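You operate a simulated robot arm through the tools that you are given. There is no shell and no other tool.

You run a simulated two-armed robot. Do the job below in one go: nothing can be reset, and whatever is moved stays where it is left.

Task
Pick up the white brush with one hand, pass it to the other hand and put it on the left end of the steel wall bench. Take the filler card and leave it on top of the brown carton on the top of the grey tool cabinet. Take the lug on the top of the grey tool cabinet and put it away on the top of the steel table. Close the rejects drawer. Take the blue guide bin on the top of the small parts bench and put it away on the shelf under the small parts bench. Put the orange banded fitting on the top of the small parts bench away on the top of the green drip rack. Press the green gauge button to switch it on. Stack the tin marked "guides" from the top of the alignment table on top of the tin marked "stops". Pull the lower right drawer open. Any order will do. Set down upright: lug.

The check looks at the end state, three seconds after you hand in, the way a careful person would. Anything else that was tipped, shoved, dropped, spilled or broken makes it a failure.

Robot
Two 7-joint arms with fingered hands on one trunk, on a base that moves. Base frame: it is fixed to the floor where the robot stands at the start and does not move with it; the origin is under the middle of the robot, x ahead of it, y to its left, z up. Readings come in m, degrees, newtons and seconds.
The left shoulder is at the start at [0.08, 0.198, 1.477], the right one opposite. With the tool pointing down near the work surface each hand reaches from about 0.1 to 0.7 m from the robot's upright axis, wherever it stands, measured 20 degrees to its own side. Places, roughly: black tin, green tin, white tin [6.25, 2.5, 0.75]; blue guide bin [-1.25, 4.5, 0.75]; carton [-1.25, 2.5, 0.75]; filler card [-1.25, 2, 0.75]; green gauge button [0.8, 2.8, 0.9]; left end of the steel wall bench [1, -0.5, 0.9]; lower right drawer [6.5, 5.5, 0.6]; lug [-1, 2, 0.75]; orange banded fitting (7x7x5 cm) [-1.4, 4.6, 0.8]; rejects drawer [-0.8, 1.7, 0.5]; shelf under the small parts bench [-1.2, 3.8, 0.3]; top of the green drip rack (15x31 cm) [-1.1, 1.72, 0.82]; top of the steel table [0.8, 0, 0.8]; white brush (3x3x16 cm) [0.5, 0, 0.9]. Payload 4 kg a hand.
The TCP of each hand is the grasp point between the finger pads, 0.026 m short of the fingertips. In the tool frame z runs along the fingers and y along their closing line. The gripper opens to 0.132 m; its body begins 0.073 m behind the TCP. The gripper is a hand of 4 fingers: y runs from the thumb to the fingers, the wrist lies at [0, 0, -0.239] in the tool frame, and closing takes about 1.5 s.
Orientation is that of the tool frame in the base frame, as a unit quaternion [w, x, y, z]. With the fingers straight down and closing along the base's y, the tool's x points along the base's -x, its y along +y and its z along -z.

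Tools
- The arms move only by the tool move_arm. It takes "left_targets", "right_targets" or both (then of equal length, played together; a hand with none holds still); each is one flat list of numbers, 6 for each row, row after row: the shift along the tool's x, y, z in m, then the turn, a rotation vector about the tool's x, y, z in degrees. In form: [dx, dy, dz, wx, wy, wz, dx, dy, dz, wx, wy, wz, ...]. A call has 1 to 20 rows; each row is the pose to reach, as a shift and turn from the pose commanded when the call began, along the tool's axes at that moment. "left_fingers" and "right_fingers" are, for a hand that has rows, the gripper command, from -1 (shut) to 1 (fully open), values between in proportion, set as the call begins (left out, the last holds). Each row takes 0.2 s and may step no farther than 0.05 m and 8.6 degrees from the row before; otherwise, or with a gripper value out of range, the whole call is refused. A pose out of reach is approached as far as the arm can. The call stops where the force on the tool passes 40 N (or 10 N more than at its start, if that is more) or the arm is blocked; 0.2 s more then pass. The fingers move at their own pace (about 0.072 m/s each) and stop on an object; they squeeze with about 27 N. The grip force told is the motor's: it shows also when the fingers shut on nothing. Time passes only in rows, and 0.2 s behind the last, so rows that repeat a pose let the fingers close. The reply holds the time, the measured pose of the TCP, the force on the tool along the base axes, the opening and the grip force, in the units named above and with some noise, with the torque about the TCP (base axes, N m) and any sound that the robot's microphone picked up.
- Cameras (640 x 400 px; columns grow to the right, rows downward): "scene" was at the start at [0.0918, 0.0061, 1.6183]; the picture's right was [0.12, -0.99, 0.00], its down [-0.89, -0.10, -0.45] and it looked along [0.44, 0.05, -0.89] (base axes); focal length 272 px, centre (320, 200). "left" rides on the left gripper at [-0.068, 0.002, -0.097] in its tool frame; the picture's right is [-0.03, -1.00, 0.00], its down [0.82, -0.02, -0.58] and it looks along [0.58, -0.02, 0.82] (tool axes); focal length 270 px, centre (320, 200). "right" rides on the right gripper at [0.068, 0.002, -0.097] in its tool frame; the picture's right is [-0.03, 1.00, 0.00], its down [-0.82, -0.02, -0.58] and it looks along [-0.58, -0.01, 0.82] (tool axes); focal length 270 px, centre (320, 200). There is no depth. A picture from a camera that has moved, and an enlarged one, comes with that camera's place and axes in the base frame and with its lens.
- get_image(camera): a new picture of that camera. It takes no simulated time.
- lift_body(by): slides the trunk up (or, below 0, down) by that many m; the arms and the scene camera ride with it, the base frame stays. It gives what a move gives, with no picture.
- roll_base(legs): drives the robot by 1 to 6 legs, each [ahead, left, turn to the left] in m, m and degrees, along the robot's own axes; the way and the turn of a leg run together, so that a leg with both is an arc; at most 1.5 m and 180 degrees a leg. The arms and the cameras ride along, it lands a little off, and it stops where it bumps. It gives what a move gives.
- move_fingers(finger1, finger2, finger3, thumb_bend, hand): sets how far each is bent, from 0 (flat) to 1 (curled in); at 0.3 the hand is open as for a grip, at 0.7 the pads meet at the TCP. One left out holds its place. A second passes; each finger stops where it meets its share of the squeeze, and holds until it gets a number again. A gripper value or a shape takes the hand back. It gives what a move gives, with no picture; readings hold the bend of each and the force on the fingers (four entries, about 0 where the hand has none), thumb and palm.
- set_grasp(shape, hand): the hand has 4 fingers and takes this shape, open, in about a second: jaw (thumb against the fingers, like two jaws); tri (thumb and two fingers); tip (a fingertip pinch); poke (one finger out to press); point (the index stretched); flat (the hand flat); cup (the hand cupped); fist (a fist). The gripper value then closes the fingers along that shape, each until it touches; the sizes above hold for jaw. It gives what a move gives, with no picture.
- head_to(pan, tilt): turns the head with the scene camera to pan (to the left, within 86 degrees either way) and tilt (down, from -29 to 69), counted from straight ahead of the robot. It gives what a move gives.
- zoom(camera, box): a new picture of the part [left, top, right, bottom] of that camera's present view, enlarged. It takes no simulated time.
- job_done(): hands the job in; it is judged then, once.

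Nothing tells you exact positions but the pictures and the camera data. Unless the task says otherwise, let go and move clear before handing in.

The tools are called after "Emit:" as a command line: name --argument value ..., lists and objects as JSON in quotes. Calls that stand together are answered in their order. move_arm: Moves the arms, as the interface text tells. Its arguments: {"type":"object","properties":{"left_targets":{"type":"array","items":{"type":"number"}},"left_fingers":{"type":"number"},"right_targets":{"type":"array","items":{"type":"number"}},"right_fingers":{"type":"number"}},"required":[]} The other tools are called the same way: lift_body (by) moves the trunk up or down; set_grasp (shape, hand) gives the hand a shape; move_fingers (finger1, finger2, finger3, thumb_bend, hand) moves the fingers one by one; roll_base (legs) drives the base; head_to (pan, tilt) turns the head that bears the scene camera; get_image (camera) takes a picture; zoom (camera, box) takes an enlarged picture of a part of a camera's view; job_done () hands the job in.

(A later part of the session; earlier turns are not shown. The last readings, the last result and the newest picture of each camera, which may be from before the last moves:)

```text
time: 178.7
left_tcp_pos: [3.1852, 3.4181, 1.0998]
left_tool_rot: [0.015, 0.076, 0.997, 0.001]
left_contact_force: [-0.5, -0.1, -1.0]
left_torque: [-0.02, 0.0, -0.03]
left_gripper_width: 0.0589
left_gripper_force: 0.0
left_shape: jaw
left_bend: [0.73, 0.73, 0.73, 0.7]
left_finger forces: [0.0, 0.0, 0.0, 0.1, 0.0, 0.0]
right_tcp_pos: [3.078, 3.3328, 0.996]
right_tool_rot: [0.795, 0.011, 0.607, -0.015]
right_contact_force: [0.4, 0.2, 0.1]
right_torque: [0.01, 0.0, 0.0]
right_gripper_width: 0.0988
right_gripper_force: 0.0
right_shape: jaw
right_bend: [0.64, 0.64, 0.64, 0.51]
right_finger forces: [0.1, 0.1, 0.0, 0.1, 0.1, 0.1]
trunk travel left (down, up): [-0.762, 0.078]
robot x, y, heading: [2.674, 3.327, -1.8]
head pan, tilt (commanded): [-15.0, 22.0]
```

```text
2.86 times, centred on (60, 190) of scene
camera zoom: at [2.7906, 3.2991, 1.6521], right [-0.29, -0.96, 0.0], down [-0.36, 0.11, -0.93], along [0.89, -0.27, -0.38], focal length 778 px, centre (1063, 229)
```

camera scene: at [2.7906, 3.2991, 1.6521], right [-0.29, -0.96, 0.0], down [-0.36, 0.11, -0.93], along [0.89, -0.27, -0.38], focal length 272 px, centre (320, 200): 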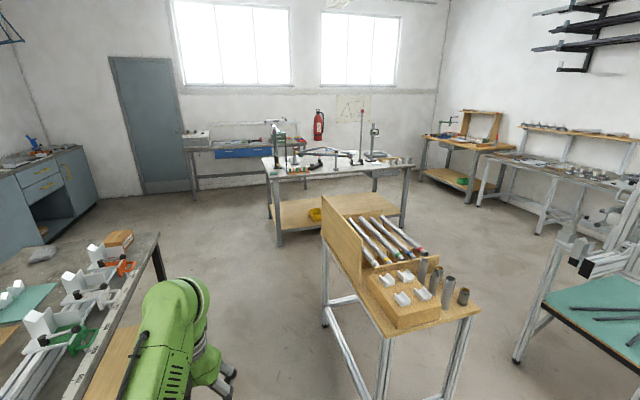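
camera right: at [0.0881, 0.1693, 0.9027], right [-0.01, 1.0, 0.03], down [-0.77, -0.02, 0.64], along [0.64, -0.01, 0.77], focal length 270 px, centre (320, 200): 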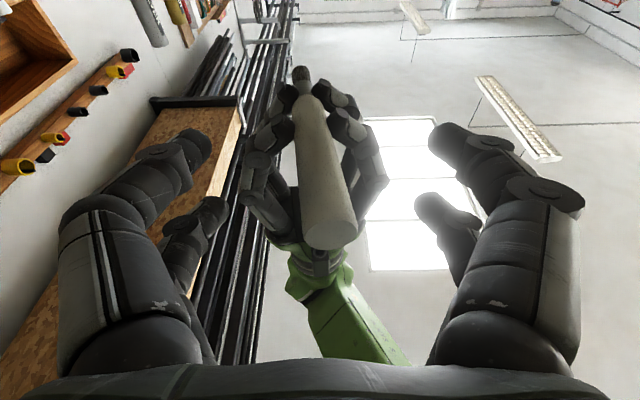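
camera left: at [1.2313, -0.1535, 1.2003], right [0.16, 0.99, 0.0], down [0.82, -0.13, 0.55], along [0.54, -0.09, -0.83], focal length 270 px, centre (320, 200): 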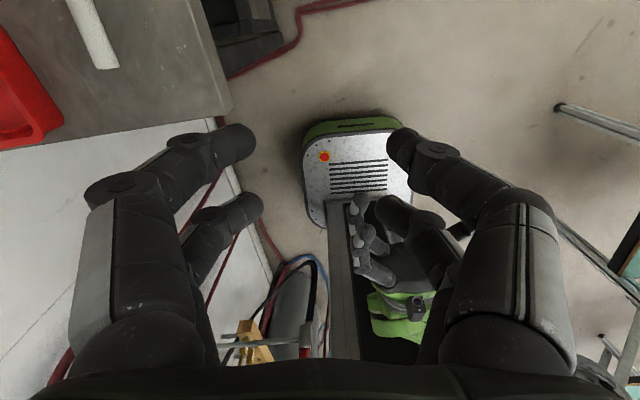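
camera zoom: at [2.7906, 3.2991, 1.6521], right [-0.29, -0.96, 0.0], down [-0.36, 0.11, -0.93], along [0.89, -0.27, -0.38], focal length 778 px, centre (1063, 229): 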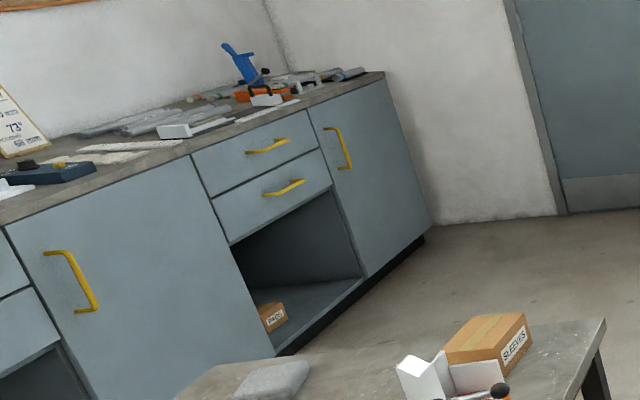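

The green tin stands near the back of the alignment table at about (6.3, 2.5). I drive up the lane to get a closer look.

Emit:
roll_base --legs '[[1.2, 0, 1.8], [1.1, 0, 0]]'

Emit:
head_to --pan -35 --tilt 30

Emit:
get_image --camera "scene"

Emit:
zoom --camera "scene" --box '[160, 60, 480, 260]'

```text
time: 190.0
left_tcp_pos: [5.4642, 3.4375, 1.0988]
left_tool_rot: [0.013, 0.054, 0.998, 0.003]
left_contact_force: [-0.9, 1.1, -0.6]
left_torque: [-0.03, -0.02, -0.04]
left_gripper_width: 0.0593
left_gripper_force: 0.0
left_shape: jaw
left_bend: [0.73, 0.73, 0.73, 0.7]
left_finger forces: [0.0, 0.0, 0.1, 0.0, 0.0, 0.1]
right_tcp_pos: [5.362, 3.3482, 0.9952]
right_tool_rot: [0.794, -0.003, 0.608, 0.004]
right_contact_force: [0.7, 0.2, 0.3]
right_torque: [0.0, 0.0, -0.02]
right_gripper_width: 0.0985
right_gripper_force: 0.1
right_shape: jaw
right_bend: [0.64, 0.64, 0.64, 0.51]
right_finger forces: [0.0, 0.1, 0.0, 0.0, 0.0, 0.0]
trunk travel left (down, up): [-0.762, 0.078]
robot x, y, heading: [4.9592, 3.3255, 0.5]
head pan, tilt (commanded): [-15.0, 22.0]
```

```text
time: 190.8
left_tcp_pos: [5.466, 3.4381, 1.0992]
left_tool_rot: [0.014, 0.054, 0.998, 0.003]
left_contact_force: [-0.5, -0.3, 0.4]
left_torque: [0.0, 0.0, 0.01]
left_gripper_width: 0.059
left_gripper_force: 0.2
left_shape: jaw
left_bend: [0.73, 0.73, 0.73, 0.7]
left_finger forces: [0.0, 0.0, 0.0, 0.1, 0.0, 0.0]
right_tcp_pos: [5.3627, 3.3486, 0.9945]
right_tool_rot: [0.794, -0.003, 0.608, 0.003]
right_contact_force: [0.8, 0.2, 0.3]
right_torque: [0.02, 0.02, 0.0]
right_gripper_width: 0.0989
right_gripper_force: 0.0
right_shape: jaw
right_bend: [0.64, 0.64, 0.64, 0.51]
right_finger forces: [0.0, 0.0, 0.0, 0.0, 0.0, 0.0]
trunk travel left (down, up): [-0.762, 0.078]
robot x, y, heading: [4.9565, 3.3264, 0.8]
head pan, tilt (commanded): [-35.0, 30.0]
```

```text
taken
camera scene: at [5.0615, 3.274, 1.6393], right [-0.57, -0.82, 0.0], down [-0.41, 0.28, -0.87], along [0.71, -0.49, -0.5], focal length 272 px, centre (320, 200)
```

scene: 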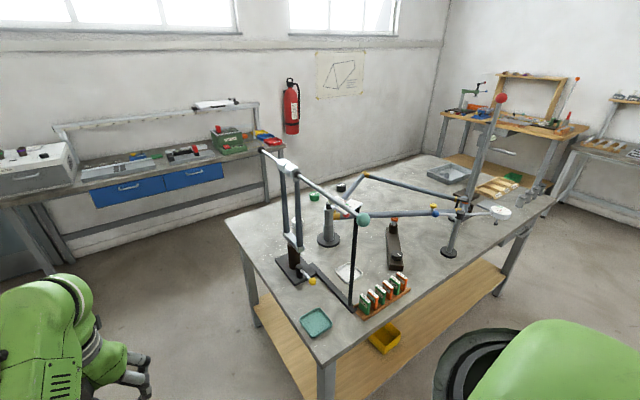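

```text
2.00 times, centred on (320, 160) of scene
camera zoom: at [5.0615, 3.274, 1.6393], right [-0.57, -0.82, 0.0], down [-0.41, 0.28, -0.87], along [0.71, -0.49, -0.5], focal length 545 px, centre (320, 280)
```

zoom: 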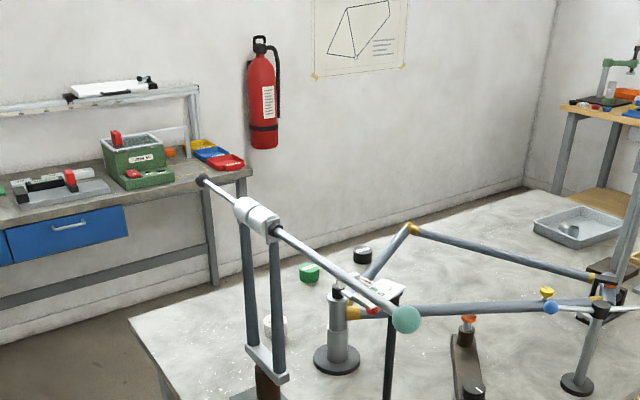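

The three tins are at the back-left of the table: green ≈(6.28, 2.49), black ≈(6.29, 2.28), white ≈(6.09, 2.71). Before approaching I re-pose the arms: left hand a bit aside, right hand turned to point down.

Emit:
move_arm --left_targets '[-0.01, 0.035, 0, 0, 0, 0, -0.02, 0.07, 0, 0, 0, 0, -0.03, 0.1, 0, 0, 0, 0]'

Emit:
move_arm --right_targets '[0.0095, -0.011, 0.014, 0, 5.25, 0, 0.0188, -0.022, 0.026, 0, 10.5, 0, 0.0277, -0.033, 0.036, 0, 15.75, 0, 0.0361, -0.044, 0.0441, 0, 21, 0, 0.0439, -0.055, 0.0504, 0, 26.25, 0, 0.0506, -0.066, 0.0548, 0, 31.5, 0, 0.0564, -0.077, 0.0575, 0, 36.75, 0, 0.061, -0.088, 0.0586, 0, 42, 0, 0.0641, -0.099, 0.0583, 0, 47.25, 0, 0.0659, -0.11, 0.0566, 0, 52.5, 0, 0.0659, -0.121, 0.0536, 0, 57.75, 0, 0.0645, -0.132, 0.0496, 0, 63, 0, 0.0611, -0.143, 0.0446, 0, 68.25, 0, 0.0558, -0.154, 0.039, 0, 73.5, 0, 0.0488, -0.165, 0.0328, 0, 78.75, 0, 0.0396, -0.176, 0.0262, 0, 84, 0, 0.0284, -0.187, 0.0194, 0, 89.25, 0, 0.0154, -0.198, 0.0125, 0, 94.5, 0, 0.0002, -0.209, 0.0058, 0, 99.75, 0, -0.0168, -0.22, -0.0005, 0, 105, 0]' --right_fingers 1

Emit:
head_to --pan 0 --tilt 55

Emit:
get_image --camera "scene"

```text
time: 191.6
left_tcp_pos: [5.5082, 3.5336, 1.1007]
left_tool_rot: [0.013, 0.053, 0.999, 0.003]
left_contact_force: [0.6, 0.8, 0.5]
left_torque: [-0.03, 0.03, 0.0]
left_gripper_width: 0.0589
left_gripper_force: 0.1
left_shape: jaw
left_bend: [0.73, 0.73, 0.73, 0.7]
left_finger forces: [0.0, 0.1, 0.1, 0.0, 0.0, 0.0]
right_tcp_pos: [5.3639, 3.3481, 0.996]
right_tool_rot: [0.794, -0.002, 0.608, 0.003]
right_contact_force: [0.4, -0.2, 0.4]
right_torque: [0.01, -0.01, -0.04]
right_gripper_width: 0.0985
right_gripper_force: 0.1
right_shape: jaw
right_bend: [0.64, 0.64, 0.64, 0.51]
right_finger forces: [0.1, 0.0, 0.0, 0.0, 0.0, 0.0]
trunk travel left (down, up): [-0.762, 0.078]
robot x, y, heading: [4.9551, 3.3237, 0.1]
head pan, tilt (commanded): [-35.0, 30.0]
```

```text
time: 195.8
left_tcp_pos: [5.5069, 3.5319, 1.103]
left_tool_rot: [0.014, 0.054, 0.998, 0.002]
left_contact_force: [0.9, -0.4, 0.1]
left_torque: [0.0, 0.02, -0.01]
left_gripper_width: 0.0589
left_gripper_force: 0.0
left_shape: jaw
left_bend: [0.73, 0.73, 0.73, 0.7]
left_finger forces: [0.0, 0.0, 0.0, 0.0, 0.1, 0.1]
right_tcp_pos: [5.3589, 3.1256, 1.0114]
right_tool_rot: [0.001, -0.004, 1.0, 0.0]
right_contact_force: [0.6, 0.6, 0.0]
right_torque: [0.01, -0.01, 0.03]
right_gripper_width: 0.1318
right_gripper_force: 0.1
right_shape: jaw
right_bend: [0.3, 0.3, 0.3, 0.3]
right_finger forces: [0.1, 0.1, 0.1, 0.0, 0.0, 0.0]
trunk travel left (down, up): [-0.762, 0.078]
robot x, y, heading: [4.9575, 3.3289, 0.7]
head pan, tilt (commanded): [-35.0, 30.0]
```

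```text
time: 196.8
left_tcp_pos: [5.507, 3.5324, 1.1017]
left_tool_rot: [0.014, 0.053, 0.998, 0.002]
left_contact_force: [0.1, -0.5, -0.5]
left_torque: [0.03, 0.02, 0.01]
left_gripper_width: 0.0593
left_gripper_force: 0.0
left_shape: jaw
left_bend: [0.73, 0.73, 0.73, 0.7]
left_finger forces: [0.1, 0.0, 0.0, 0.0, 0.0, 0.1]
right_tcp_pos: [5.3598, 3.1257, 1.0116]
right_tool_rot: [0.0, -0.004, 1.0, 0.0]
right_contact_force: [0.6, 1.5, -0.7]
right_torque: [-0.01, 0.02, -0.04]
right_gripper_width: 0.1319
right_gripper_force: 0.0
right_shape: jaw
right_bend: [0.3, 0.3, 0.3, 0.3]
right_finger forces: [0.0, 0.0, 0.0, 0.1, 0.0, 0.2]
trunk travel left (down, up): [-0.762, 0.078]
robot x, y, heading: [4.9553, 3.3286, 0.6]
head pan, tilt (commanded): [0.0, 55.0]
```

```text
taken
camera scene: at [5.0588, 3.3256, 1.6033], right [0.01, -1.0, 0.0], down [-0.82, -0.01, -0.57], along [0.57, 0.0, -0.82], focal length 272 px, centre (320, 200)
```

scene: 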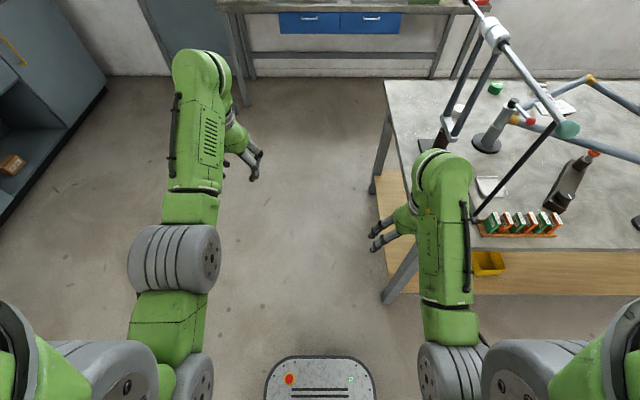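

Arms are ready. I now go around the table's left end and turn to enter the gap behind it, facing along the table's back edge.

Emit:
roll_base --legs '[[0.4, 0.55, 0], [0, 0, -90], [0, 1.35, 0]]'

Emit:
head_to --pan 0 --tilt 45

Emit:
get_image --camera "scene"

```text
time: 210.8
left_tcp_pos: [6.901, 3.3218, 1.1026]
left_tool_rot: [0.012, 0.752, 0.659, -0.008]
left_contact_force: [-0.3, -0.1, -0.2]
left_torque: [0.01, 0.03, -0.02]
left_gripper_width: 0.0589
left_gripper_force: 0.0
left_shape: jaw
left_bend: [0.73, 0.73, 0.73, 0.7]
left_finger forces: [0.1, 0.1, 0.0, 0.0, 0.1, 0.0]
right_tcp_pos: [6.4975, 3.4798, 1.0122]
right_tool_rot: [0.001, 0.712, 0.702, -0.002]
right_contact_force: [-0.2, 1.3, 0.1]
right_torque: [-0.01, 0.0, 0.04]
right_gripper_width: 0.1318
right_gripper_force: 0.2
right_shape: jaw
right_bend: [0.3, 0.3, 0.3, 0.3]
right_finger forces: [0.0, 0.0, 0.0, 0.0, 0.1, 0.0]
trunk travel left (down, up): [-0.762, 0.078]
robot x, y, heading: [6.7099, 3.8755, -90.7]
head pan, tilt (commanded): [0.0, 55.0]
```

```text
time: 211.5
left_tcp_pos: [6.9015, 3.3223, 1.1016]
left_tool_rot: [0.011, 0.752, 0.659, -0.009]
left_contact_force: [-0.4, -0.9, 0.2]
left_torque: [0.01, 0.02, 0.03]
left_gripper_width: 0.0588
left_gripper_force: 0.0
left_shape: jaw
left_bend: [0.73, 0.73, 0.73, 0.7]
left_finger forces: [0.0, 0.0, 0.0, 0.1, 0.0, 0.0]
right_tcp_pos: [6.4984, 3.4787, 1.0118]
right_tool_rot: [0.001, 0.712, 0.702, -0.002]
right_contact_force: [1.1, -0.5, -0.4]
right_torque: [0.03, 0.0, -0.01]
right_gripper_width: 0.1316
right_gripper_force: 0.0
right_shape: jaw
right_bend: [0.3, 0.3, 0.3, 0.3]
right_finger forces: [0.0, 0.0, 0.0, 0.1, 0.1, 0.0]
trunk travel left (down, up): [-0.762, 0.078]
robot x, y, heading: [6.7103, 3.8761, -90.8]
head pan, tilt (commanded): [0.0, 45.0]
```

```text
taken
camera scene: at [6.7054, 3.7653, 1.6166], right [-1.0, 0.01, 0.0], down [0.01, 0.71, -0.71], along [-0.01, -0.71, -0.71], focal length 272 px, centre (320, 200)
```

scene: 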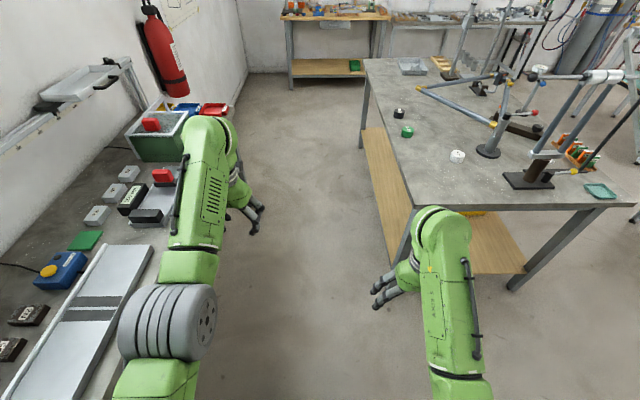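

The view along the back of the table is clear, with about 0.95 m of free floor. I zoom on the tins to read their labels.

Emit:
zoom --camera "scene" --box '[380, 90, 480, 170]'

```text
5.00 times, centred on (430, 130) of scene
camera zoom: at [6.7054, 3.7653, 1.6166], right [-1.0, 0.01, 0.0], down [0.01, 0.71, -0.71], along [-0.01, -0.71, -0.71], focal length 1362 px, centre (-230, 550)
```

zoom: 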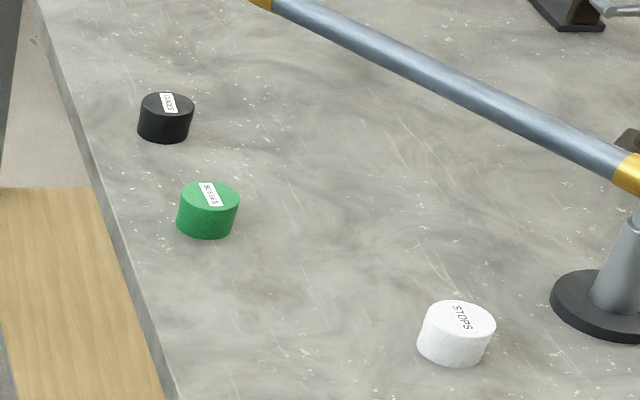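

The white tin reads "STOPS"; the other two labels I can't read yet. I move closer along the gap.

Emit:
roll_base --legs '[[0.93, 0.02, 0.8]]'

Emit:
head_to --pan -40 --tilt 50

Emit:
get_image --camera "scene"

Emit:
get_image --camera "right"

```text
time: 216.4
left_tcp_pos: [6.9105, 2.384, 1.1034]
left_tool_rot: [0.011, 0.751, 0.66, -0.009]
left_contact_force: [-0.3, -0.1, -0.4]
left_torque: [0.01, -0.02, 0.01]
left_gripper_width: 0.059
left_gripper_force: 0.1
left_shape: jaw
left_bend: [0.73, 0.73, 0.73, 0.7]
left_finger forces: [0.0, 0.0, 0.1, 0.0, 0.0, 0.1]
right_tcp_pos: [6.5045, 2.5413, 1.0123]
right_tool_rot: [0.002, 0.712, 0.702, -0.001]
right_contact_force: [0.1, 0.1, 0.2]
right_torque: [0.0, -0.01, -0.01]
right_gripper_width: 0.1318
right_gripper_force: 0.1
right_shape: jaw
right_bend: [0.3, 0.3, 0.3, 0.3]
right_finger forces: [0.0, 0.0, 0.0, 0.0, 0.1, 0.0]
trunk travel left (down, up): [-0.762, 0.078]
robot x, y, heading: [6.7152, 2.9384, -91.0]
head pan, tilt (commanded): [0.0, 45.0]
```

```text
time: 217.5
left_tcp_pos: [6.9103, 2.3839, 1.102]
left_tool_rot: [0.011, 0.752, 0.659, -0.009]
left_contact_force: [0.1, 0.1, -1.0]
left_torque: [0.02, -0.02, 0.0]
left_gripper_width: 0.0592
left_gripper_force: 0.0
left_shape: jaw
left_bend: [0.73, 0.73, 0.73, 0.7]
left_finger forces: [0.0, 0.0, 0.0, 0.0, 0.0, 0.1]
right_tcp_pos: [6.5064, 2.5403, 1.0106]
right_tool_rot: [0.001, 0.712, 0.702, -0.001]
right_contact_force: [0.2, -0.3, -0.6]
right_torque: [-0.01, 0.01, -0.01]
right_gripper_width: 0.1319
right_gripper_force: 0.2
right_shape: jaw
right_bend: [0.3, 0.3, 0.3, 0.3]
right_finger forces: [0.1, 0.1, 0.1, 0.0, 0.1, 0.1]
trunk travel left (down, up): [-0.762, 0.078]
robot x, y, heading: [6.7127, 2.9409, -90.7]
head pan, tilt (commanded): [-40.0, 50.0]
```

```text
taken
camera scene: at [6.6641, 2.8494, 1.6098], right [-0.76, 0.65, 0.0], down [0.5, 0.58, -0.64], along [-0.42, -0.49, -0.77], focal length 272 px, centre (320, 200)
```

scene: 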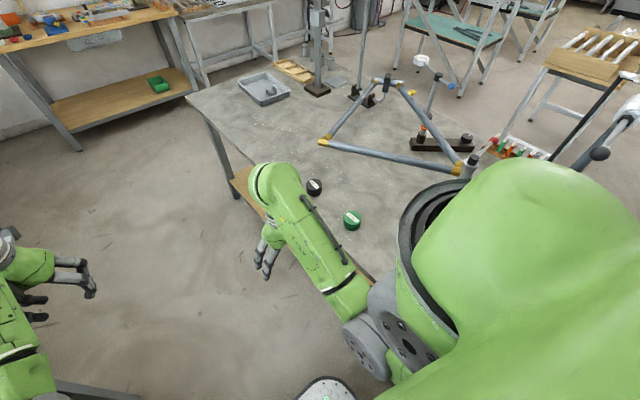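

```text
taken
camera right: at [6.5099, 2.6092, 1.1072], right [1.0, -0.04, 0.0], down [-0.03, -0.81, 0.58], along [-0.02, -0.58, -0.81], focal length 270 px, centre (320, 200)
```

right: 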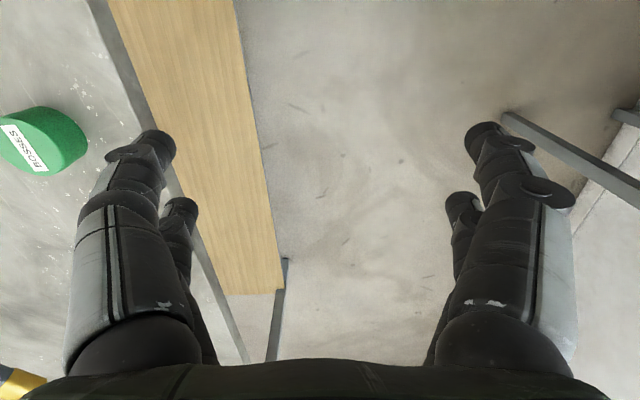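

Emit:
zoom --camera "scene" --box '[290, 165, 380, 240]'

```text
5.33 times, centred on (335, 202) of scene
camera zoom: at [6.6641, 2.8494, 1.6098], right [-0.76, 0.65, 0.0], down [0.5, 0.58, -0.64], along [-0.42, -0.49, -0.77], focal length 1453 px, centre (240, 187)
```

zoom: 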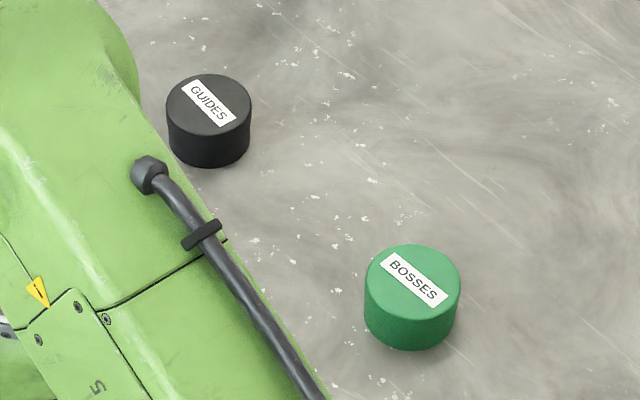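

Labels read: black is "GUIDES", green "BOSSES", white "STOPS". The tin tops are at z≈0.875. I advance 14 cm and bring the right hand over the black tin.

Emit:
roll_base --legs '[[0.14, 0, 0]]'

Emit:
get_image --camera "right"

```text
time: 218.8
left_tcp_pos: [6.9071, 2.2478, 1.1038]
left_tool_rot: [0.012, 0.753, 0.658, -0.01]
left_contact_force: [0.0, -0.3, 1.1]
left_torque: [-0.03, 0.0, 0.01]
left_gripper_width: 0.0591
left_gripper_force: 0.2
left_shape: jaw
left_bend: [0.73, 0.73, 0.73, 0.7]
left_finger forces: [0.0, 0.0, 0.1, 0.1, 0.0, 0.0]
right_tcp_pos: [6.5025, 2.4062, 1.0124]
right_tool_rot: [0.002, 0.713, 0.701, -0.003]
right_contact_force: [0.2, 0.3, 0.2]
right_torque: [0.01, 0.03, -0.01]
right_gripper_width: 0.132
right_gripper_force: 0.0
right_shape: jaw
right_bend: [0.3, 0.3, 0.3, 0.3]
right_finger forces: [0.0, 0.0, 0.0, 0.0, 0.0, 0.0]
trunk travel left (down, up): [-0.762, 0.078]
robot x, y, heading: [6.7113, 2.8023, -91.1]
head pan, tilt (commanded): [-40.0, 50.0]
```

```text
taken
camera right: at [6.507, 2.475, 1.1082], right [1.0, -0.04, 0.0], down [-0.03, -0.81, 0.58], along [-0.02, -0.58, -0.81], focal length 270 px, centre (320, 200)
```

right: 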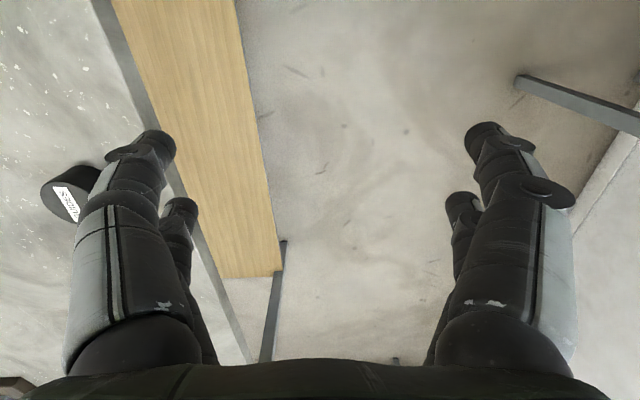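

Emit:
move_arm --right_targets '[-0.0153, -0.0443, 0, 0, 0, 7.5, -0.0305, -0.0886, 0, 0, 0, 15, -0.0458, -0.133, 0, 0, 0, 22.5, -0.061, -0.1773, 0, 0, 0, 30, -0.0763, -0.2216, 0, 0, 0, 37.5, -0.0915, -0.2659, 0, 0, 0, 45]'

Emit:
get_image --camera "right"

Emit:
get_image --camera "scene"

```text
time: 220.2
left_tcp_pos: [6.9052, 2.2447, 1.1001]
left_tool_rot: [0.012, 0.753, 0.658, -0.007]
left_contact_force: [0.9, -0.5, -0.5]
left_torque: [0.01, -0.01, -0.01]
left_gripper_width: 0.059
left_gripper_force: 0.1
left_shape: jaw
left_bend: [0.73, 0.73, 0.73, 0.7]
left_finger forces: [0.1, 0.0, 0.1, 0.1, 0.0, 0.1]
right_tcp_pos: [6.2349, 2.3156, 1.0119]
right_tool_rot: [0.001, 0.928, 0.374, 0.001]
right_contact_force: [-1.0, -0.2, 0.0]
right_torque: [0.06, -0.03, 0.0]
right_gripper_width: 0.1321
right_gripper_force: 0.1
right_shape: jaw
right_bend: [0.3, 0.3, 0.3, 0.3]
right_finger forces: [0.1, 0.0, 0.1, 0.1, 0.1, 0.0]
trunk travel left (down, up): [-0.762, 0.078]
robot x, y, heading: [6.7122, 2.7988, -90.9]
head pan, tilt (commanded): [-40.0, 50.0]
```

```text
taken
camera right: at [6.2858, 2.3619, 1.107], right [0.68, -0.74, 0.0], down [-0.6, -0.55, 0.58], along [-0.42, -0.39, -0.82], focal length 270 px, centre (320, 200)
```

right: 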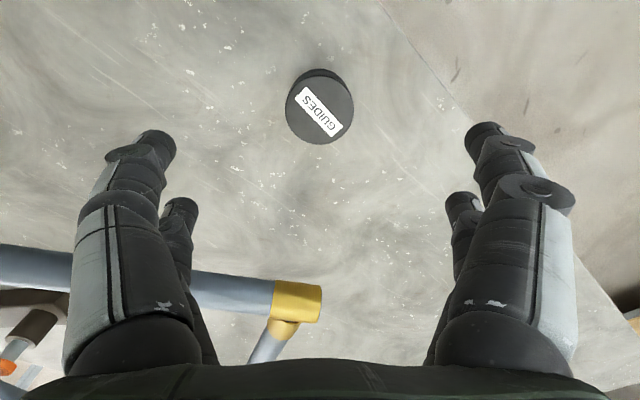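

```text
taken
camera scene: at [6.6595, 2.7101, 1.6096], right [-0.76, 0.65, 0.0], down [0.5, 0.58, -0.64], along [-0.42, -0.48, -0.77], focal length 272 px, centre (320, 200)
```

scene: 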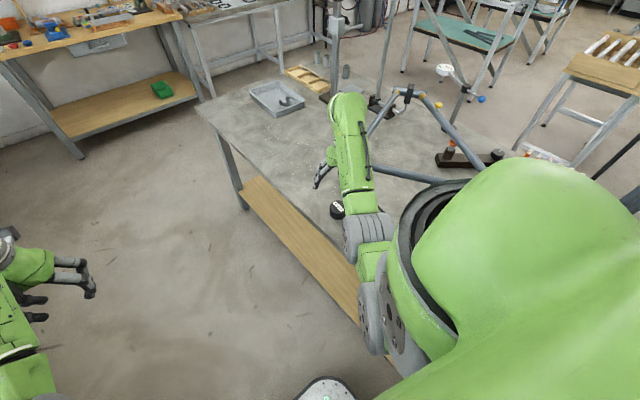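

The black tin is exactly under the open right hand. I descend to grip height.

Emit:
move_arm --right_targets '[0, 0, 0.04, 0, 0, 0, 0, 0, 0.08, 0, 0, 0, 0, 0, 0.115, 0, 0, 0, 0, 0, 0.135, 0, 0, 0, 0, 0, 0.148, 0, 0, 0]'

Emit:
get_image --camera "right"

```text
time: 221.4
left_tcp_pos: [6.9069, 2.2461, 1.1027]
left_tool_rot: [0.011, 0.753, 0.658, -0.009]
left_contact_force: [0.6, 0.2, -0.2]
left_torque: [-0.02, 0.0, -0.01]
left_gripper_width: 0.0589
left_gripper_force: 0.0
left_shape: jaw
left_bend: [0.73, 0.73, 0.73, 0.7]
left_finger forces: [0.0, 0.0, 0.0, 0.0, 0.0, 0.1]
right_tcp_pos: [6.2352, 2.3165, 0.8638]
right_tool_rot: [0.002, 0.927, 0.375, -0.001]
right_contact_force: [1.9, 0.9, 2.6]
right_torque: [0.09, 0.01, -0.06]
right_gripper_width: 0.1319
right_gripper_force: 0.1
right_shape: jaw
right_bend: [0.3, 0.3, 0.3, 0.3]
right_finger forces: [0.6, 0.4, 1.0, 0.0, 1.2, 0.1]
trunk travel left (down, up): [-0.762, 0.078]
robot x, y, heading: [6.7125, 2.7988, -90.9]
head pan, tilt (commanded): [-40.0, 50.0]
```

```text
taken
camera right: at [6.2864, 2.363, 0.9605], right [0.68, -0.74, 0.0], down [-0.6, -0.55, 0.58], along [-0.43, -0.39, -0.81], focal length 270 px, centre (320, 200)
```

right: 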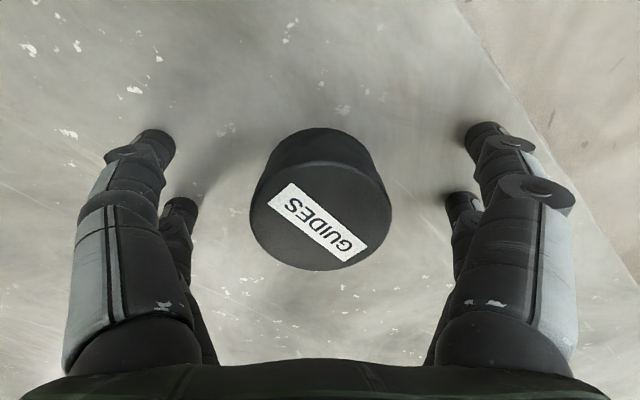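

The fingertips just touch the table around the tin. I raise 4 mm and close the grip.

Emit:
move_arm --right_targets '[0, 0, -0.005, 0, 0, 0]'

Emit:
move_arm --right_targets '[0, 0, 0, 0, 0, 0, 0, 0, 0, 0, 0, 0, 0, 0, 0, 0, 0, 0, 0, 0, 0, 0, 0, 0, 0, 0, 0, 0, 0, 0, 0, 0, 0, 0, 0, 0]' --right_fingers -1

Emit:
get_image --camera "right"

```text
time: 221.8
left_tcp_pos: [6.9061, 2.2451, 1.1019]
left_tool_rot: [0.011, 0.752, 0.659, -0.009]
left_contact_force: [0.4, 0.9, -0.3]
left_torque: [0.02, 0.01, -0.01]
left_gripper_width: 0.059
left_gripper_force: 0.1
left_shape: jaw
left_bend: [0.73, 0.73, 0.73, 0.7]
left_finger forces: [0.0, 0.1, 0.0, 0.0, 0.1, 0.1]
right_tcp_pos: [6.2345, 2.3166, 0.8701]
right_tool_rot: [0.001, 0.927, 0.374, -0.001]
right_contact_force: [0.0, -0.1, -0.3]
right_torque: [-0.02, 0.02, 0.02]
right_gripper_width: 0.1318
right_gripper_force: 0.0
right_shape: jaw
right_bend: [0.3, 0.3, 0.3, 0.3]
right_finger forces: [0.1, 0.0, 0.0, 0.0, 0.0, 0.0]
trunk travel left (down, up): [-0.762, 0.078]
robot x, y, heading: [6.7148, 2.7998, -90.9]
head pan, tilt (commanded): [-40.0, 50.0]
```

```text
time: 223.2
left_tcp_pos: [6.9068, 2.2453, 1.1027]
left_tool_rot: [0.011, 0.752, 0.659, -0.009]
left_contact_force: [0.0, 0.7, 0.0]
left_torque: [-0.03, -0.03, 0.0]
left_gripper_width: 0.059
left_gripper_force: 0.1
left_shape: jaw
left_bend: [0.73, 0.73, 0.73, 0.7]
left_finger forces: [0.0, 0.0, 0.0, 0.0, 0.0, 0.1]
right_tcp_pos: [6.2347, 2.3171, 0.87]
right_tool_rot: [0.002, 0.927, 0.375, 0.0]
right_contact_force: [0.4, -0.5, 0.6]
right_torque: [0.04, -0.01, 0.0]
right_gripper_width: 0.0357
right_gripper_force: 26.6
right_shape: jaw
right_bend: [0.74, 0.74, 0.74, 0.7]
right_finger forces: [22.7, 26.6, 25.3, 0.0, 21.7, 0.0]
trunk travel left (down, up): [-0.762, 0.078]
robot x, y, heading: [6.7142, 2.8037, -90.8]
head pan, tilt (commanded): [-40.0, 50.0]
```

```text
taken
camera right: at [6.2861, 2.3629, 0.9648], right [0.68, -0.74, 0.0], down [-0.6, -0.55, 0.58], along [-0.43, -0.39, -0.82], focal length 270 px, centre (320, 200)
```

right: 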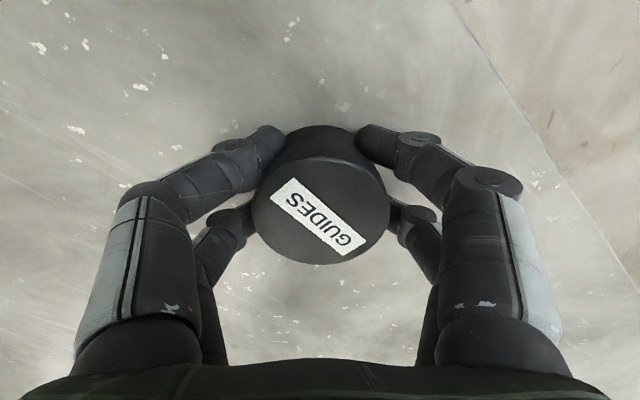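

The tin is gripped by all fingers. I lift it.

Emit:
move_arm --right_targets '[0, 0, -0.02, 0, 0, 0, 0, 0, -0.05, 0, 0, 0, 0, 0, -0.09, 0, 0, 0, 0, 0, -0.13, 0, 0, 0, 0, 0, -0.16, 0, 0, 0]'

Emit:
get_image --camera "right"

Emit:
head_to --pan -75 --tilt 50

Emit:
get_image --camera "scene"

```text
time: 224.4
left_tcp_pos: [6.9074, 2.2457, 1.1026]
left_tool_rot: [0.011, 0.752, 0.659, -0.008]
left_contact_force: [0.7, -0.4, -0.2]
left_torque: [0.02, 0.03, -0.01]
left_gripper_width: 0.0591
left_gripper_force: 0.1
left_shape: jaw
left_bend: [0.73, 0.73, 0.73, 0.7]
left_finger forces: [0.1, 0.0, 0.1, 0.1, 0.1, 0.1]
right_tcp_pos: [6.238, 2.3161, 1.0295]
right_tool_rot: [0.001, 0.927, 0.376, -0.001]
right_contact_force: [0.2, 0.4, -0.9]
right_torque: [-0.02, -0.02, -0.01]
right_gripper_width: 0.0347
right_gripper_force: 26.4
right_shape: jaw
right_bend: [0.74, 0.74, 0.74, 0.7]
right_finger forces: [24.2, 27.6, 27.9, 0.0, 21.2, 0.0]
trunk travel left (down, up): [-0.762, 0.078]
robot x, y, heading: [6.7155, 2.7989, -91.0]
head pan, tilt (commanded): [-40.0, 50.0]
```

```text
taken
camera right: at [6.2898, 2.3621, 1.1255], right [0.68, -0.74, 0.0], down [-0.6, -0.55, 0.58], along [-0.43, -0.39, -0.82], focal length 270 px, centre (320, 200)
```

right: 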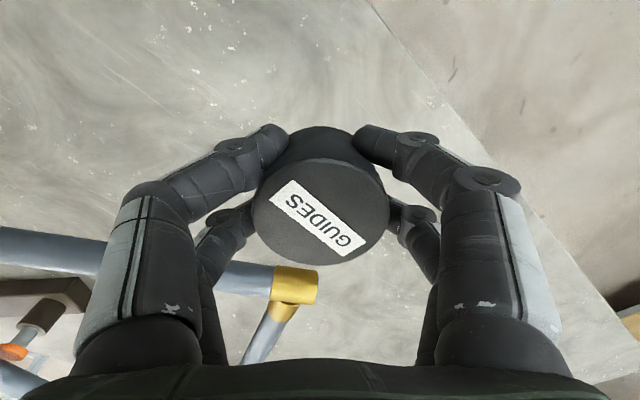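

```text
time: 225.4
left_tcp_pos: [6.9059, 2.2451, 1.1027]
left_tool_rot: [0.011, 0.752, 0.659, -0.009]
left_contact_force: [0.1, 0.3, -0.3]
left_torque: [-0.02, 0.0, 0.01]
left_gripper_width: 0.0591
left_gripper_force: 0.0
left_shape: jaw
left_bend: [0.73, 0.73, 0.73, 0.7]
left_finger forces: [0.1, 0.0, 0.1, 0.1, 0.0, 0.0]
right_tcp_pos: [6.2373, 2.3144, 1.0293]
right_tool_rot: [0.001, 0.927, 0.375, 0.0]
right_contact_force: [-0.1, -0.1, -1.3]
right_torque: [0.03, -0.01, -0.02]
right_gripper_width: 0.0345
right_gripper_force: 26.7
right_shape: jaw
right_bend: [0.74, 0.74, 0.74, 0.7]
right_finger forces: [24.1, 27.6, 27.9, 0.0, 21.3, 0.0]
trunk travel left (down, up): [-0.762, 0.078]
robot x, y, heading: [6.7116, 2.8028, -90.7]
head pan, tilt (commanded): [-75.0, 50.0]
```

```text
taken
camera scene: at [6.6372, 2.7506, 1.6097], right [-0.24, 0.97, 0.0], down [0.74, 0.19, -0.64], along [-0.62, -0.16, -0.77], focal length 272 px, centre (320, 200)
```

scene: 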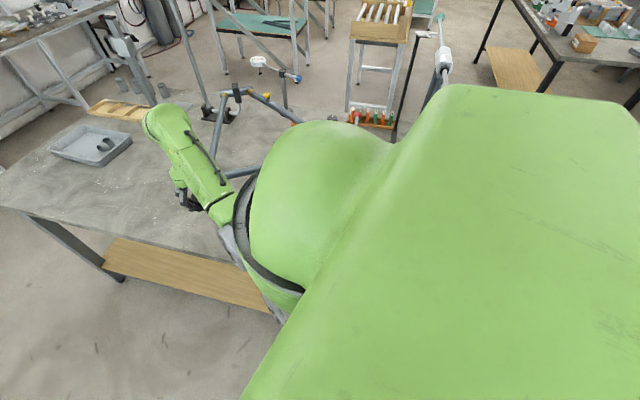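

The tin is held securely. I carry it at a safe height to above the white "STOPS" tin.

Emit:
move_arm --right_targets '[0.0135, -0.0425, 0, 0, 0, 2, 0.0271, -0.0849, 0, 0, 0, 4, 0.0406, -0.1274, 0, 0, 0, 6, 0.0542, -0.1699, 0, 0, 0, 8, 0.0677, -0.2124, 0, 0, 0, 10, 0.0812, -0.2548, 0, 0, 0, 12, 0.0948, -0.2973, 0, 0, 0, 14, 0.1083, -0.3398, 0, 0, 0, 16, 0.1219, -0.3822, 0, 0, 0, 18, 0.1354, -0.4247, 0, 0, 0, 20]'

Emit:
get_image --camera "right"

Emit:
get_image --camera "scene"

```text
time: 227.6
left_tcp_pos: [6.9063, 2.2469, 1.1032]
left_tool_rot: [0.013, 0.752, 0.659, -0.008]
left_contact_force: [-0.5, 0.3, -0.3]
left_torque: [0.01, 0.01, 0.0]
left_gripper_width: 0.0592
left_gripper_force: 0.0
left_shape: jaw
left_bend: [0.73, 0.73, 0.73, 0.7]
left_finger forces: [0.1, 0.1, 0.1, 0.0, 0.1, 0.1]
right_tcp_pos: [6.0379, 2.7192, 1.0253]
right_tool_rot: [0.002, 0.978, 0.208, 0.001]
right_contact_force: [-0.5, -0.1, -1.4]
right_torque: [-0.02, 0.0, -0.03]
right_gripper_width: 0.0339
right_gripper_force: 27.2
right_shape: jaw
right_bend: [0.74, 0.74, 0.74, 0.71]
right_finger forces: [24.9, 28.2, 28.7, 0.0, 21.3, 0.0]
trunk travel left (down, up): [-0.762, 0.078]
robot x, y, heading: [6.7175, 2.8004, -91.0]
head pan, tilt (commanded): [-75.0, 50.0]
```

```text
taken
camera right: at [6.1023, 2.7451, 1.1213], right [0.38, -0.92, 0.0], down [-0.75, -0.31, 0.58], along [-0.53, -0.23, -0.82], focal length 270 px, centre (320, 200)
```

right: 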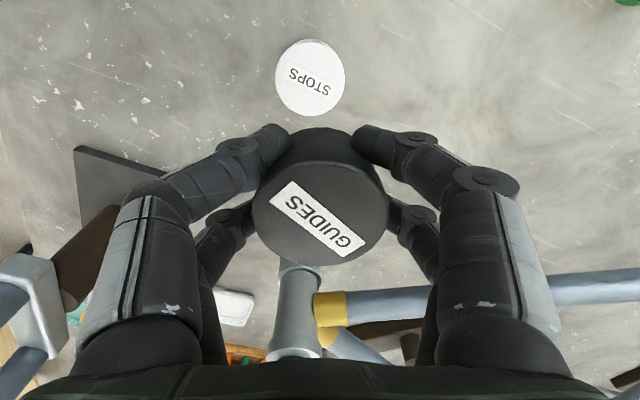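

```text
taken
camera scene: at [6.6357, 2.7527, 1.6097], right [-0.24, 0.97, 0.0], down [0.74, 0.19, -0.64], along [-0.62, -0.16, -0.77], focal length 272 px, centre (320, 200)
```

scene: 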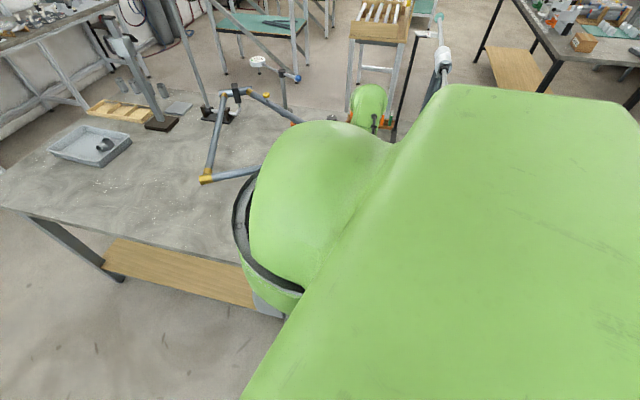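

The white tin shows slightly behind the hand. I correct the position by about 2.5 cm and re-measure with a zoom.

Emit:
move_arm --right_targets '[0.0125, -0.005, 0, 0, 0, 0, 0.025, -0.0095, 0, 0, 0, 0]'

Emit:
zoom --camera "right" --box '[220, 50, 420, 250]'

```text
time: 228.2
left_tcp_pos: [6.9071, 2.2452, 1.103]
left_tool_rot: [0.011, 0.752, 0.658, -0.009]
left_contact_force: [0.4, -0.3, -0.2]
left_torque: [-0.02, -0.03, 0.02]
left_gripper_width: 0.059
left_gripper_force: 0.0
left_shape: jaw
left_bend: [0.73, 0.73, 0.73, 0.7]
left_finger forces: [0.0, 0.0, 0.0, 0.1, 0.0, 0.0]
right_tcp_pos: [6.0566, 2.7361, 1.0278]
right_tool_rot: [0.002, 0.978, 0.209, 0.0]
right_contact_force: [0.4, -1.0, -2.0]
right_torque: [0.01, 0.02, 0.02]
right_gripper_width: 0.0339
right_gripper_force: 26.8
right_shape: jaw
right_bend: [0.74, 0.74, 0.74, 0.71]
right_finger forces: [25.2, 28.4, 28.8, 0.0, 21.3, 0.1]
trunk travel left (down, up): [-0.762, 0.078]
robot x, y, heading: [6.7122, 2.8031, -90.7]
head pan, tilt (commanded): [-75.0, 50.0]
```

```text
2.00 times, centred on (320, 150) of right
camera zoom: at [6.1216, 2.7624, 1.1232], right [0.38, -0.92, 0.0], down [-0.75, -0.31, 0.58], along [-0.53, -0.23, -0.82], focal length 541 px, centre (320, 300)
```

zoom: 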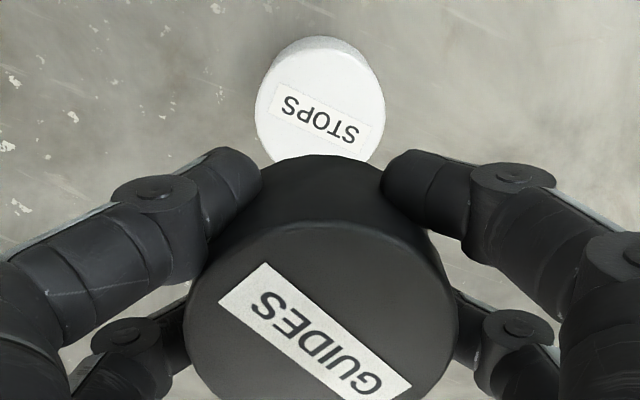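

Aligned: the white tin's top centre sits where it should be directly below the held tin. I lower it close to contact.

Emit:
move_arm --right_targets '[0, 0, 0.03, 0, 0, 0, 0, 0, 0.06, 0, 0, 0, 0, 0, 0.085, 0, 0, 0, 0, 0, 0.102, 0, 0, 0]'

Emit:
get_image --camera "right"

```text
time: 229.2
left_tcp_pos: [6.906, 2.2458, 1.1027]
left_tool_rot: [0.011, 0.752, 0.659, -0.009]
left_contact_force: [-0.2, -0.8, 0.0]
left_torque: [0.01, 0.0, 0.0]
left_gripper_width: 0.0589
left_gripper_force: 0.0
left_shape: jaw
left_bend: [0.73, 0.73, 0.73, 0.7]
left_finger forces: [0.0, 0.1, 0.0, 0.0, 0.0, 0.0]
right_tcp_pos: [6.0558, 2.7329, 0.9269]
right_tool_rot: [0.002, 0.978, 0.209, -0.001]
right_contact_force: [0.9, 0.5, -1.8]
right_torque: [-0.02, 0.0, -0.01]
right_gripper_width: 0.0344
right_gripper_force: 26.8
right_shape: jaw
right_bend: [0.74, 0.74, 0.74, 0.71]
right_finger forces: [26.5, 29.2, 29.5, 0.0, 22.0, 0.0]
trunk travel left (down, up): [-0.762, 0.078]
robot x, y, heading: [6.7151, 2.8014, -90.8]
head pan, tilt (commanded): [-75.0, 50.0]
```

```text
taken
camera right: at [6.121, 2.7598, 1.0216], right [0.38, -0.92, 0.0], down [-0.75, -0.31, 0.58], along [-0.53, -0.22, -0.82], focal length 270 px, centre (320, 200)
```

right: 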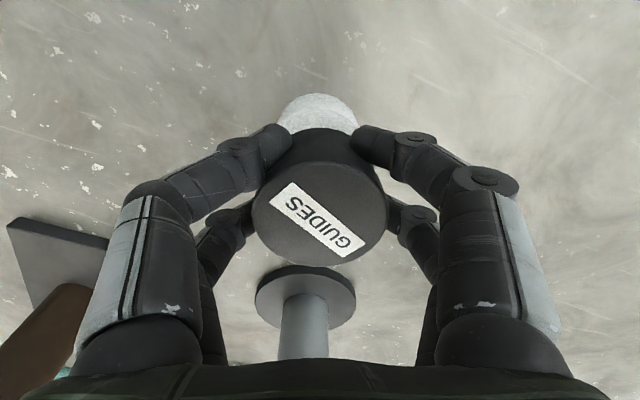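

Still aligned. I lower the last two centimetres in small steps, watching the force.

Emit:
move_arm --right_targets '[0, 0, 0.006, 0, 0, 0, 0, 0, 0.011, 0, 0, 0, 0, 0, 0.014, 0, 0, 0]'

Emit:
move_arm --right_targets '[0, 0, 0.002, 0, 0, 0, 0, 0, 0.003, 0, 0, 0]'

```text
time: 230.0
left_tcp_pos: [6.9061, 2.2465, 1.1018]
left_tool_rot: [0.011, 0.752, 0.659, -0.009]
left_contact_force: [-0.3, -0.1, 0.2]
left_torque: [0.02, 0.02, 0.0]
left_gripper_width: 0.0591
left_gripper_force: 0.1
left_shape: jaw
left_bend: [0.73, 0.73, 0.73, 0.7]
left_finger forces: [0.0, 0.0, 0.0, 0.1, 0.0, 0.0]
right_tcp_pos: [6.057, 2.7346, 0.9118]
right_tool_rot: [0.003, 0.978, 0.207, -0.001]
right_contact_force: [-0.4, 0.1, -0.9]
right_torque: [0.02, -0.02, -0.02]
right_gripper_width: 0.0336
right_gripper_force: 26.8
right_shape: jaw
right_bend: [0.74, 0.74, 0.74, 0.71]
right_finger forces: [26.7, 29.3, 29.6, 0.1, 22.0, 0.0]
trunk travel left (down, up): [-0.762, 0.078]
robot x, y, heading: [6.7117, 2.8002, -91.0]
head pan, tilt (commanded): [-75.0, 50.0]
```

```text
time: 230.6
left_tcp_pos: [6.9053, 2.2452, 1.1017]
left_tool_rot: [0.011, 0.752, 0.659, -0.009]
left_contact_force: [0.1, 0.7, -0.3]
left_torque: [0.0, 0.01, -0.01]
left_gripper_width: 0.0587
left_gripper_force: 0.1
left_shape: jaw
left_bend: [0.73, 0.73, 0.73, 0.7]
left_finger forces: [0.0, 0.0, 0.0, 0.0, 0.1, 0.1]
right_tcp_pos: [6.0573, 2.7331, 0.9092]
right_tool_rot: [0.002, 0.978, 0.209, -0.001]
right_contact_force: [-0.1, -0.1, -1.9]
right_torque: [-0.01, -0.01, 0.02]
right_gripper_width: 0.0337
right_gripper_force: 27.1
right_shape: jaw
right_bend: [0.74, 0.74, 0.74, 0.71]
right_finger forces: [26.6, 29.3, 29.7, 0.0, 22.0, 0.0]
trunk travel left (down, up): [-0.762, 0.078]
robot x, y, heading: [6.7125, 2.8041, -91.1]
head pan, tilt (commanded): [-75.0, 50.0]
```

Emit:
move_arm --right_targets '[0, 0, 0.002, 0, 0, 0, 0, 0, 0.002, 0, 0, 0]'

Emit:
get_image --camera "right"

```text
time: 231.2
left_tcp_pos: [6.9066, 2.2435, 1.1036]
left_tool_rot: [0.011, 0.753, 0.658, -0.009]
left_contact_force: [1.4, 0.1, -0.2]
left_torque: [0.01, -0.05, -0.02]
left_gripper_width: 0.0589
left_gripper_force: 0.0
left_shape: jaw
left_bend: [0.73, 0.73, 0.73, 0.7]
left_finger forces: [0.0, 0.0, 0.0, 0.0, 0.1, 0.1]
right_tcp_pos: [6.0555, 2.7337, 0.9072]
right_tool_rot: [0.003, 0.978, 0.208, 0.0]
right_contact_force: [0.1, 0.2, -2.8]
right_torque: [-0.02, -0.04, 0.01]
right_gripper_width: 0.0338
right_gripper_force: 27.3
right_shape: jaw
right_bend: [0.74, 0.74, 0.74, 0.71]
right_finger forces: [26.6, 29.3, 29.6, 0.0, 22.0, 0.0]
trunk travel left (down, up): [-0.762, 0.078]
robot x, y, heading: [6.712, 2.8034, -90.7]
head pan, tilt (commanded): [-75.0, 50.0]
```

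```text
taken
camera right: at [6.1206, 2.7606, 1.0029], right [0.38, -0.92, 0.0], down [-0.75, -0.31, 0.58], along [-0.53, -0.22, -0.82], focal length 270 px, centre (320, 200)
```

right: 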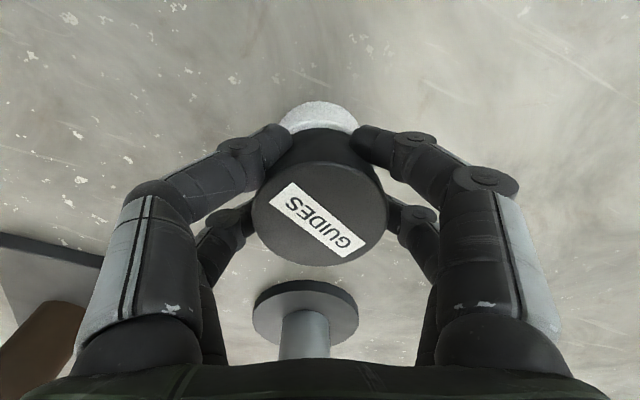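

No contact yet; I continue in 2–3 mm steps.

Emit:
move_arm --right_targets '[0, 0, 0.002, 0, 0, 0, 0, 0, 0.003, 0, 0, 0]'

Emit:
move_arm --right_targets '[0, 0, 0.002, 0, 0, 0, 0, 0, 0.003, 0, 0, 0]'

```text
time: 231.8
left_tcp_pos: [6.9078, 2.246, 1.1026]
left_tool_rot: [0.011, 0.752, 0.659, -0.008]
left_contact_force: [-0.7, -0.9, -0.2]
left_torque: [0.02, -0.02, -0.01]
left_gripper_width: 0.0587
left_gripper_force: 0.1
left_shape: jaw
left_bend: [0.73, 0.73, 0.73, 0.7]
left_finger forces: [0.0, 0.1, 0.1, 0.1, 0.0, 0.0]
right_tcp_pos: [6.0575, 2.7347, 0.9051]
right_tool_rot: [0.001, 0.978, 0.208, -0.002]
right_contact_force: [-1.1, 0.3, 0.7]
right_torque: [-0.03, 0.08, 0.01]
right_gripper_width: 0.0335
right_gripper_force: 27.4
right_shape: jaw
right_bend: [0.74, 0.74, 0.74, 0.71]
right_finger forces: [26.6, 29.4, 29.7, 0.1, 21.9, 0.0]
trunk travel left (down, up): [-0.762, 0.078]
robot x, y, heading: [6.7116, 2.7999, -91.1]
head pan, tilt (commanded): [-75.0, 50.0]
```

```text
time: 232.4
left_tcp_pos: [6.9063, 2.2464, 1.1021]
left_tool_rot: [0.01, 0.752, 0.659, -0.009]
left_contact_force: [-0.2, -0.4, -0.4]
left_torque: [-0.03, 0.01, 0.0]
left_gripper_width: 0.0587
left_gripper_force: 0.1
left_shape: jaw
left_bend: [0.73, 0.73, 0.73, 0.7]
left_finger forces: [0.0, 0.0, 0.0, 0.1, 0.0, 0.0]
right_tcp_pos: [6.0573, 2.7341, 0.9041]
right_tool_rot: [0.001, 0.978, 0.208, -0.003]
right_contact_force: [-0.5, 0.5, 13.7]
right_torque: [0.0, 0.14, 0.03]
right_gripper_width: 0.034
right_gripper_force: 27.3
right_shape: jaw
right_bend: [0.74, 0.74, 0.74, 0.71]
right_finger forces: [27.2, 30.6, 30.8, 0.0, 23.1, 0.0]
trunk travel left (down, up): [-0.762, 0.078]
robot x, y, heading: [6.7117, 2.8019, -91.0]
head pan, tilt (commanded): [-75.0, 50.0]
```

Contact with the white tin. I relieve slightly and open the fingers.

Emit:
move_arm --right_targets '[0, 0, -0.002, 0, 0, 0]'

Emit:
move_arm --right_targets '[0, 0, 0, 0, 0, 0, 0, 0, 0, 0, 0, 0, 0, 0, 0, 0, 0, 0, 0, 0, 0, 0, 0, 0, 0, 0, 0, 0, 0, 0, 0, 0, 0, 0, 0, 0]' --right_fingers 0.8

Emit:
get_image --camera "right"

```text
time: 232.8
left_tcp_pos: [6.9076, 2.2463, 1.102]
left_tool_rot: [0.011, 0.752, 0.659, -0.009]
left_contact_force: [0.2, -0.2, -0.3]
left_torque: [0.0, -0.02, 0.01]
left_gripper_width: 0.059
left_gripper_force: 0.2
left_shape: jaw
left_bend: [0.73, 0.73, 0.73, 0.7]
left_finger forces: [0.0, 0.0, 0.0, 0.0, 0.1, 0.1]
right_tcp_pos: [6.0571, 2.7344, 0.9045]
right_tool_rot: [0.001, 0.978, 0.209, -0.001]
right_contact_force: [-1.5, -0.9, 9.5]
right_torque: [-0.05, 0.23, -0.02]
right_gripper_width: 0.034
right_gripper_force: 26.8
right_shape: jaw
right_bend: [0.74, 0.74, 0.74, 0.71]
right_finger forces: [26.6, 30.6, 30.8, 0.0, 22.5, 0.1]
trunk travel left (down, up): [-0.762, 0.078]
robot x, y, heading: [6.7124, 2.8024, -90.9]
head pan, tilt (commanded): [-75.0, 50.0]
```

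```text
time: 234.2
left_tcp_pos: [6.9056, 2.246, 1.1019]
left_tool_rot: [0.011, 0.752, 0.659, -0.009]
left_contact_force: [0.4, -0.1, -0.6]
left_torque: [0.02, -0.02, -0.03]
left_gripper_width: 0.0589
left_gripper_force: 0.2
left_shape: jaw
left_bend: [0.73, 0.73, 0.73, 0.7]
left_finger forces: [0.0, 0.0, 0.0, 0.1, 0.0, 0.0]
right_tcp_pos: [6.0554, 2.7345, 0.9036]
right_tool_rot: [0.002, 0.978, 0.21, 0.0]
right_contact_force: [0.3, -0.1, -1.0]
right_torque: [-0.01, -0.04, 0.01]
right_gripper_width: 0.1188
right_gripper_force: 0.0
right_shape: jaw
right_bend: [0.48, 0.48, 0.48, 0.33]
right_finger forces: [0.0, 0.1, 0.0, 0.0, 0.0, 0.0]
trunk travel left (down, up): [-0.762, 0.078]
robot x, y, heading: [6.7152, 2.803, -90.9]
head pan, tilt (commanded): [-75.0, 50.0]
```

```text
taken
camera right: at [6.1207, 2.7608, 0.9991], right [0.38, -0.92, 0.0], down [-0.75, -0.31, 0.58], along [-0.53, -0.22, -0.82], focal length 270 px, centre (320, 200)
```

right: 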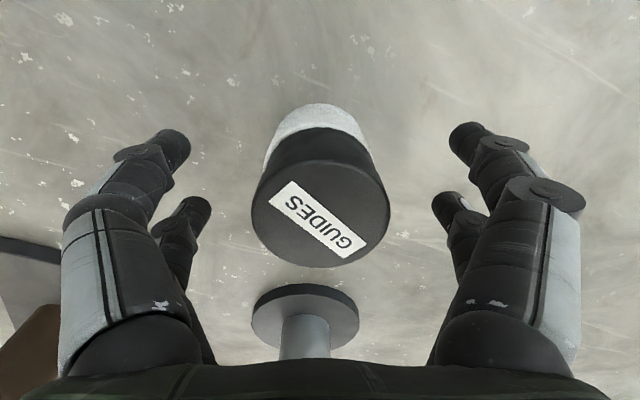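

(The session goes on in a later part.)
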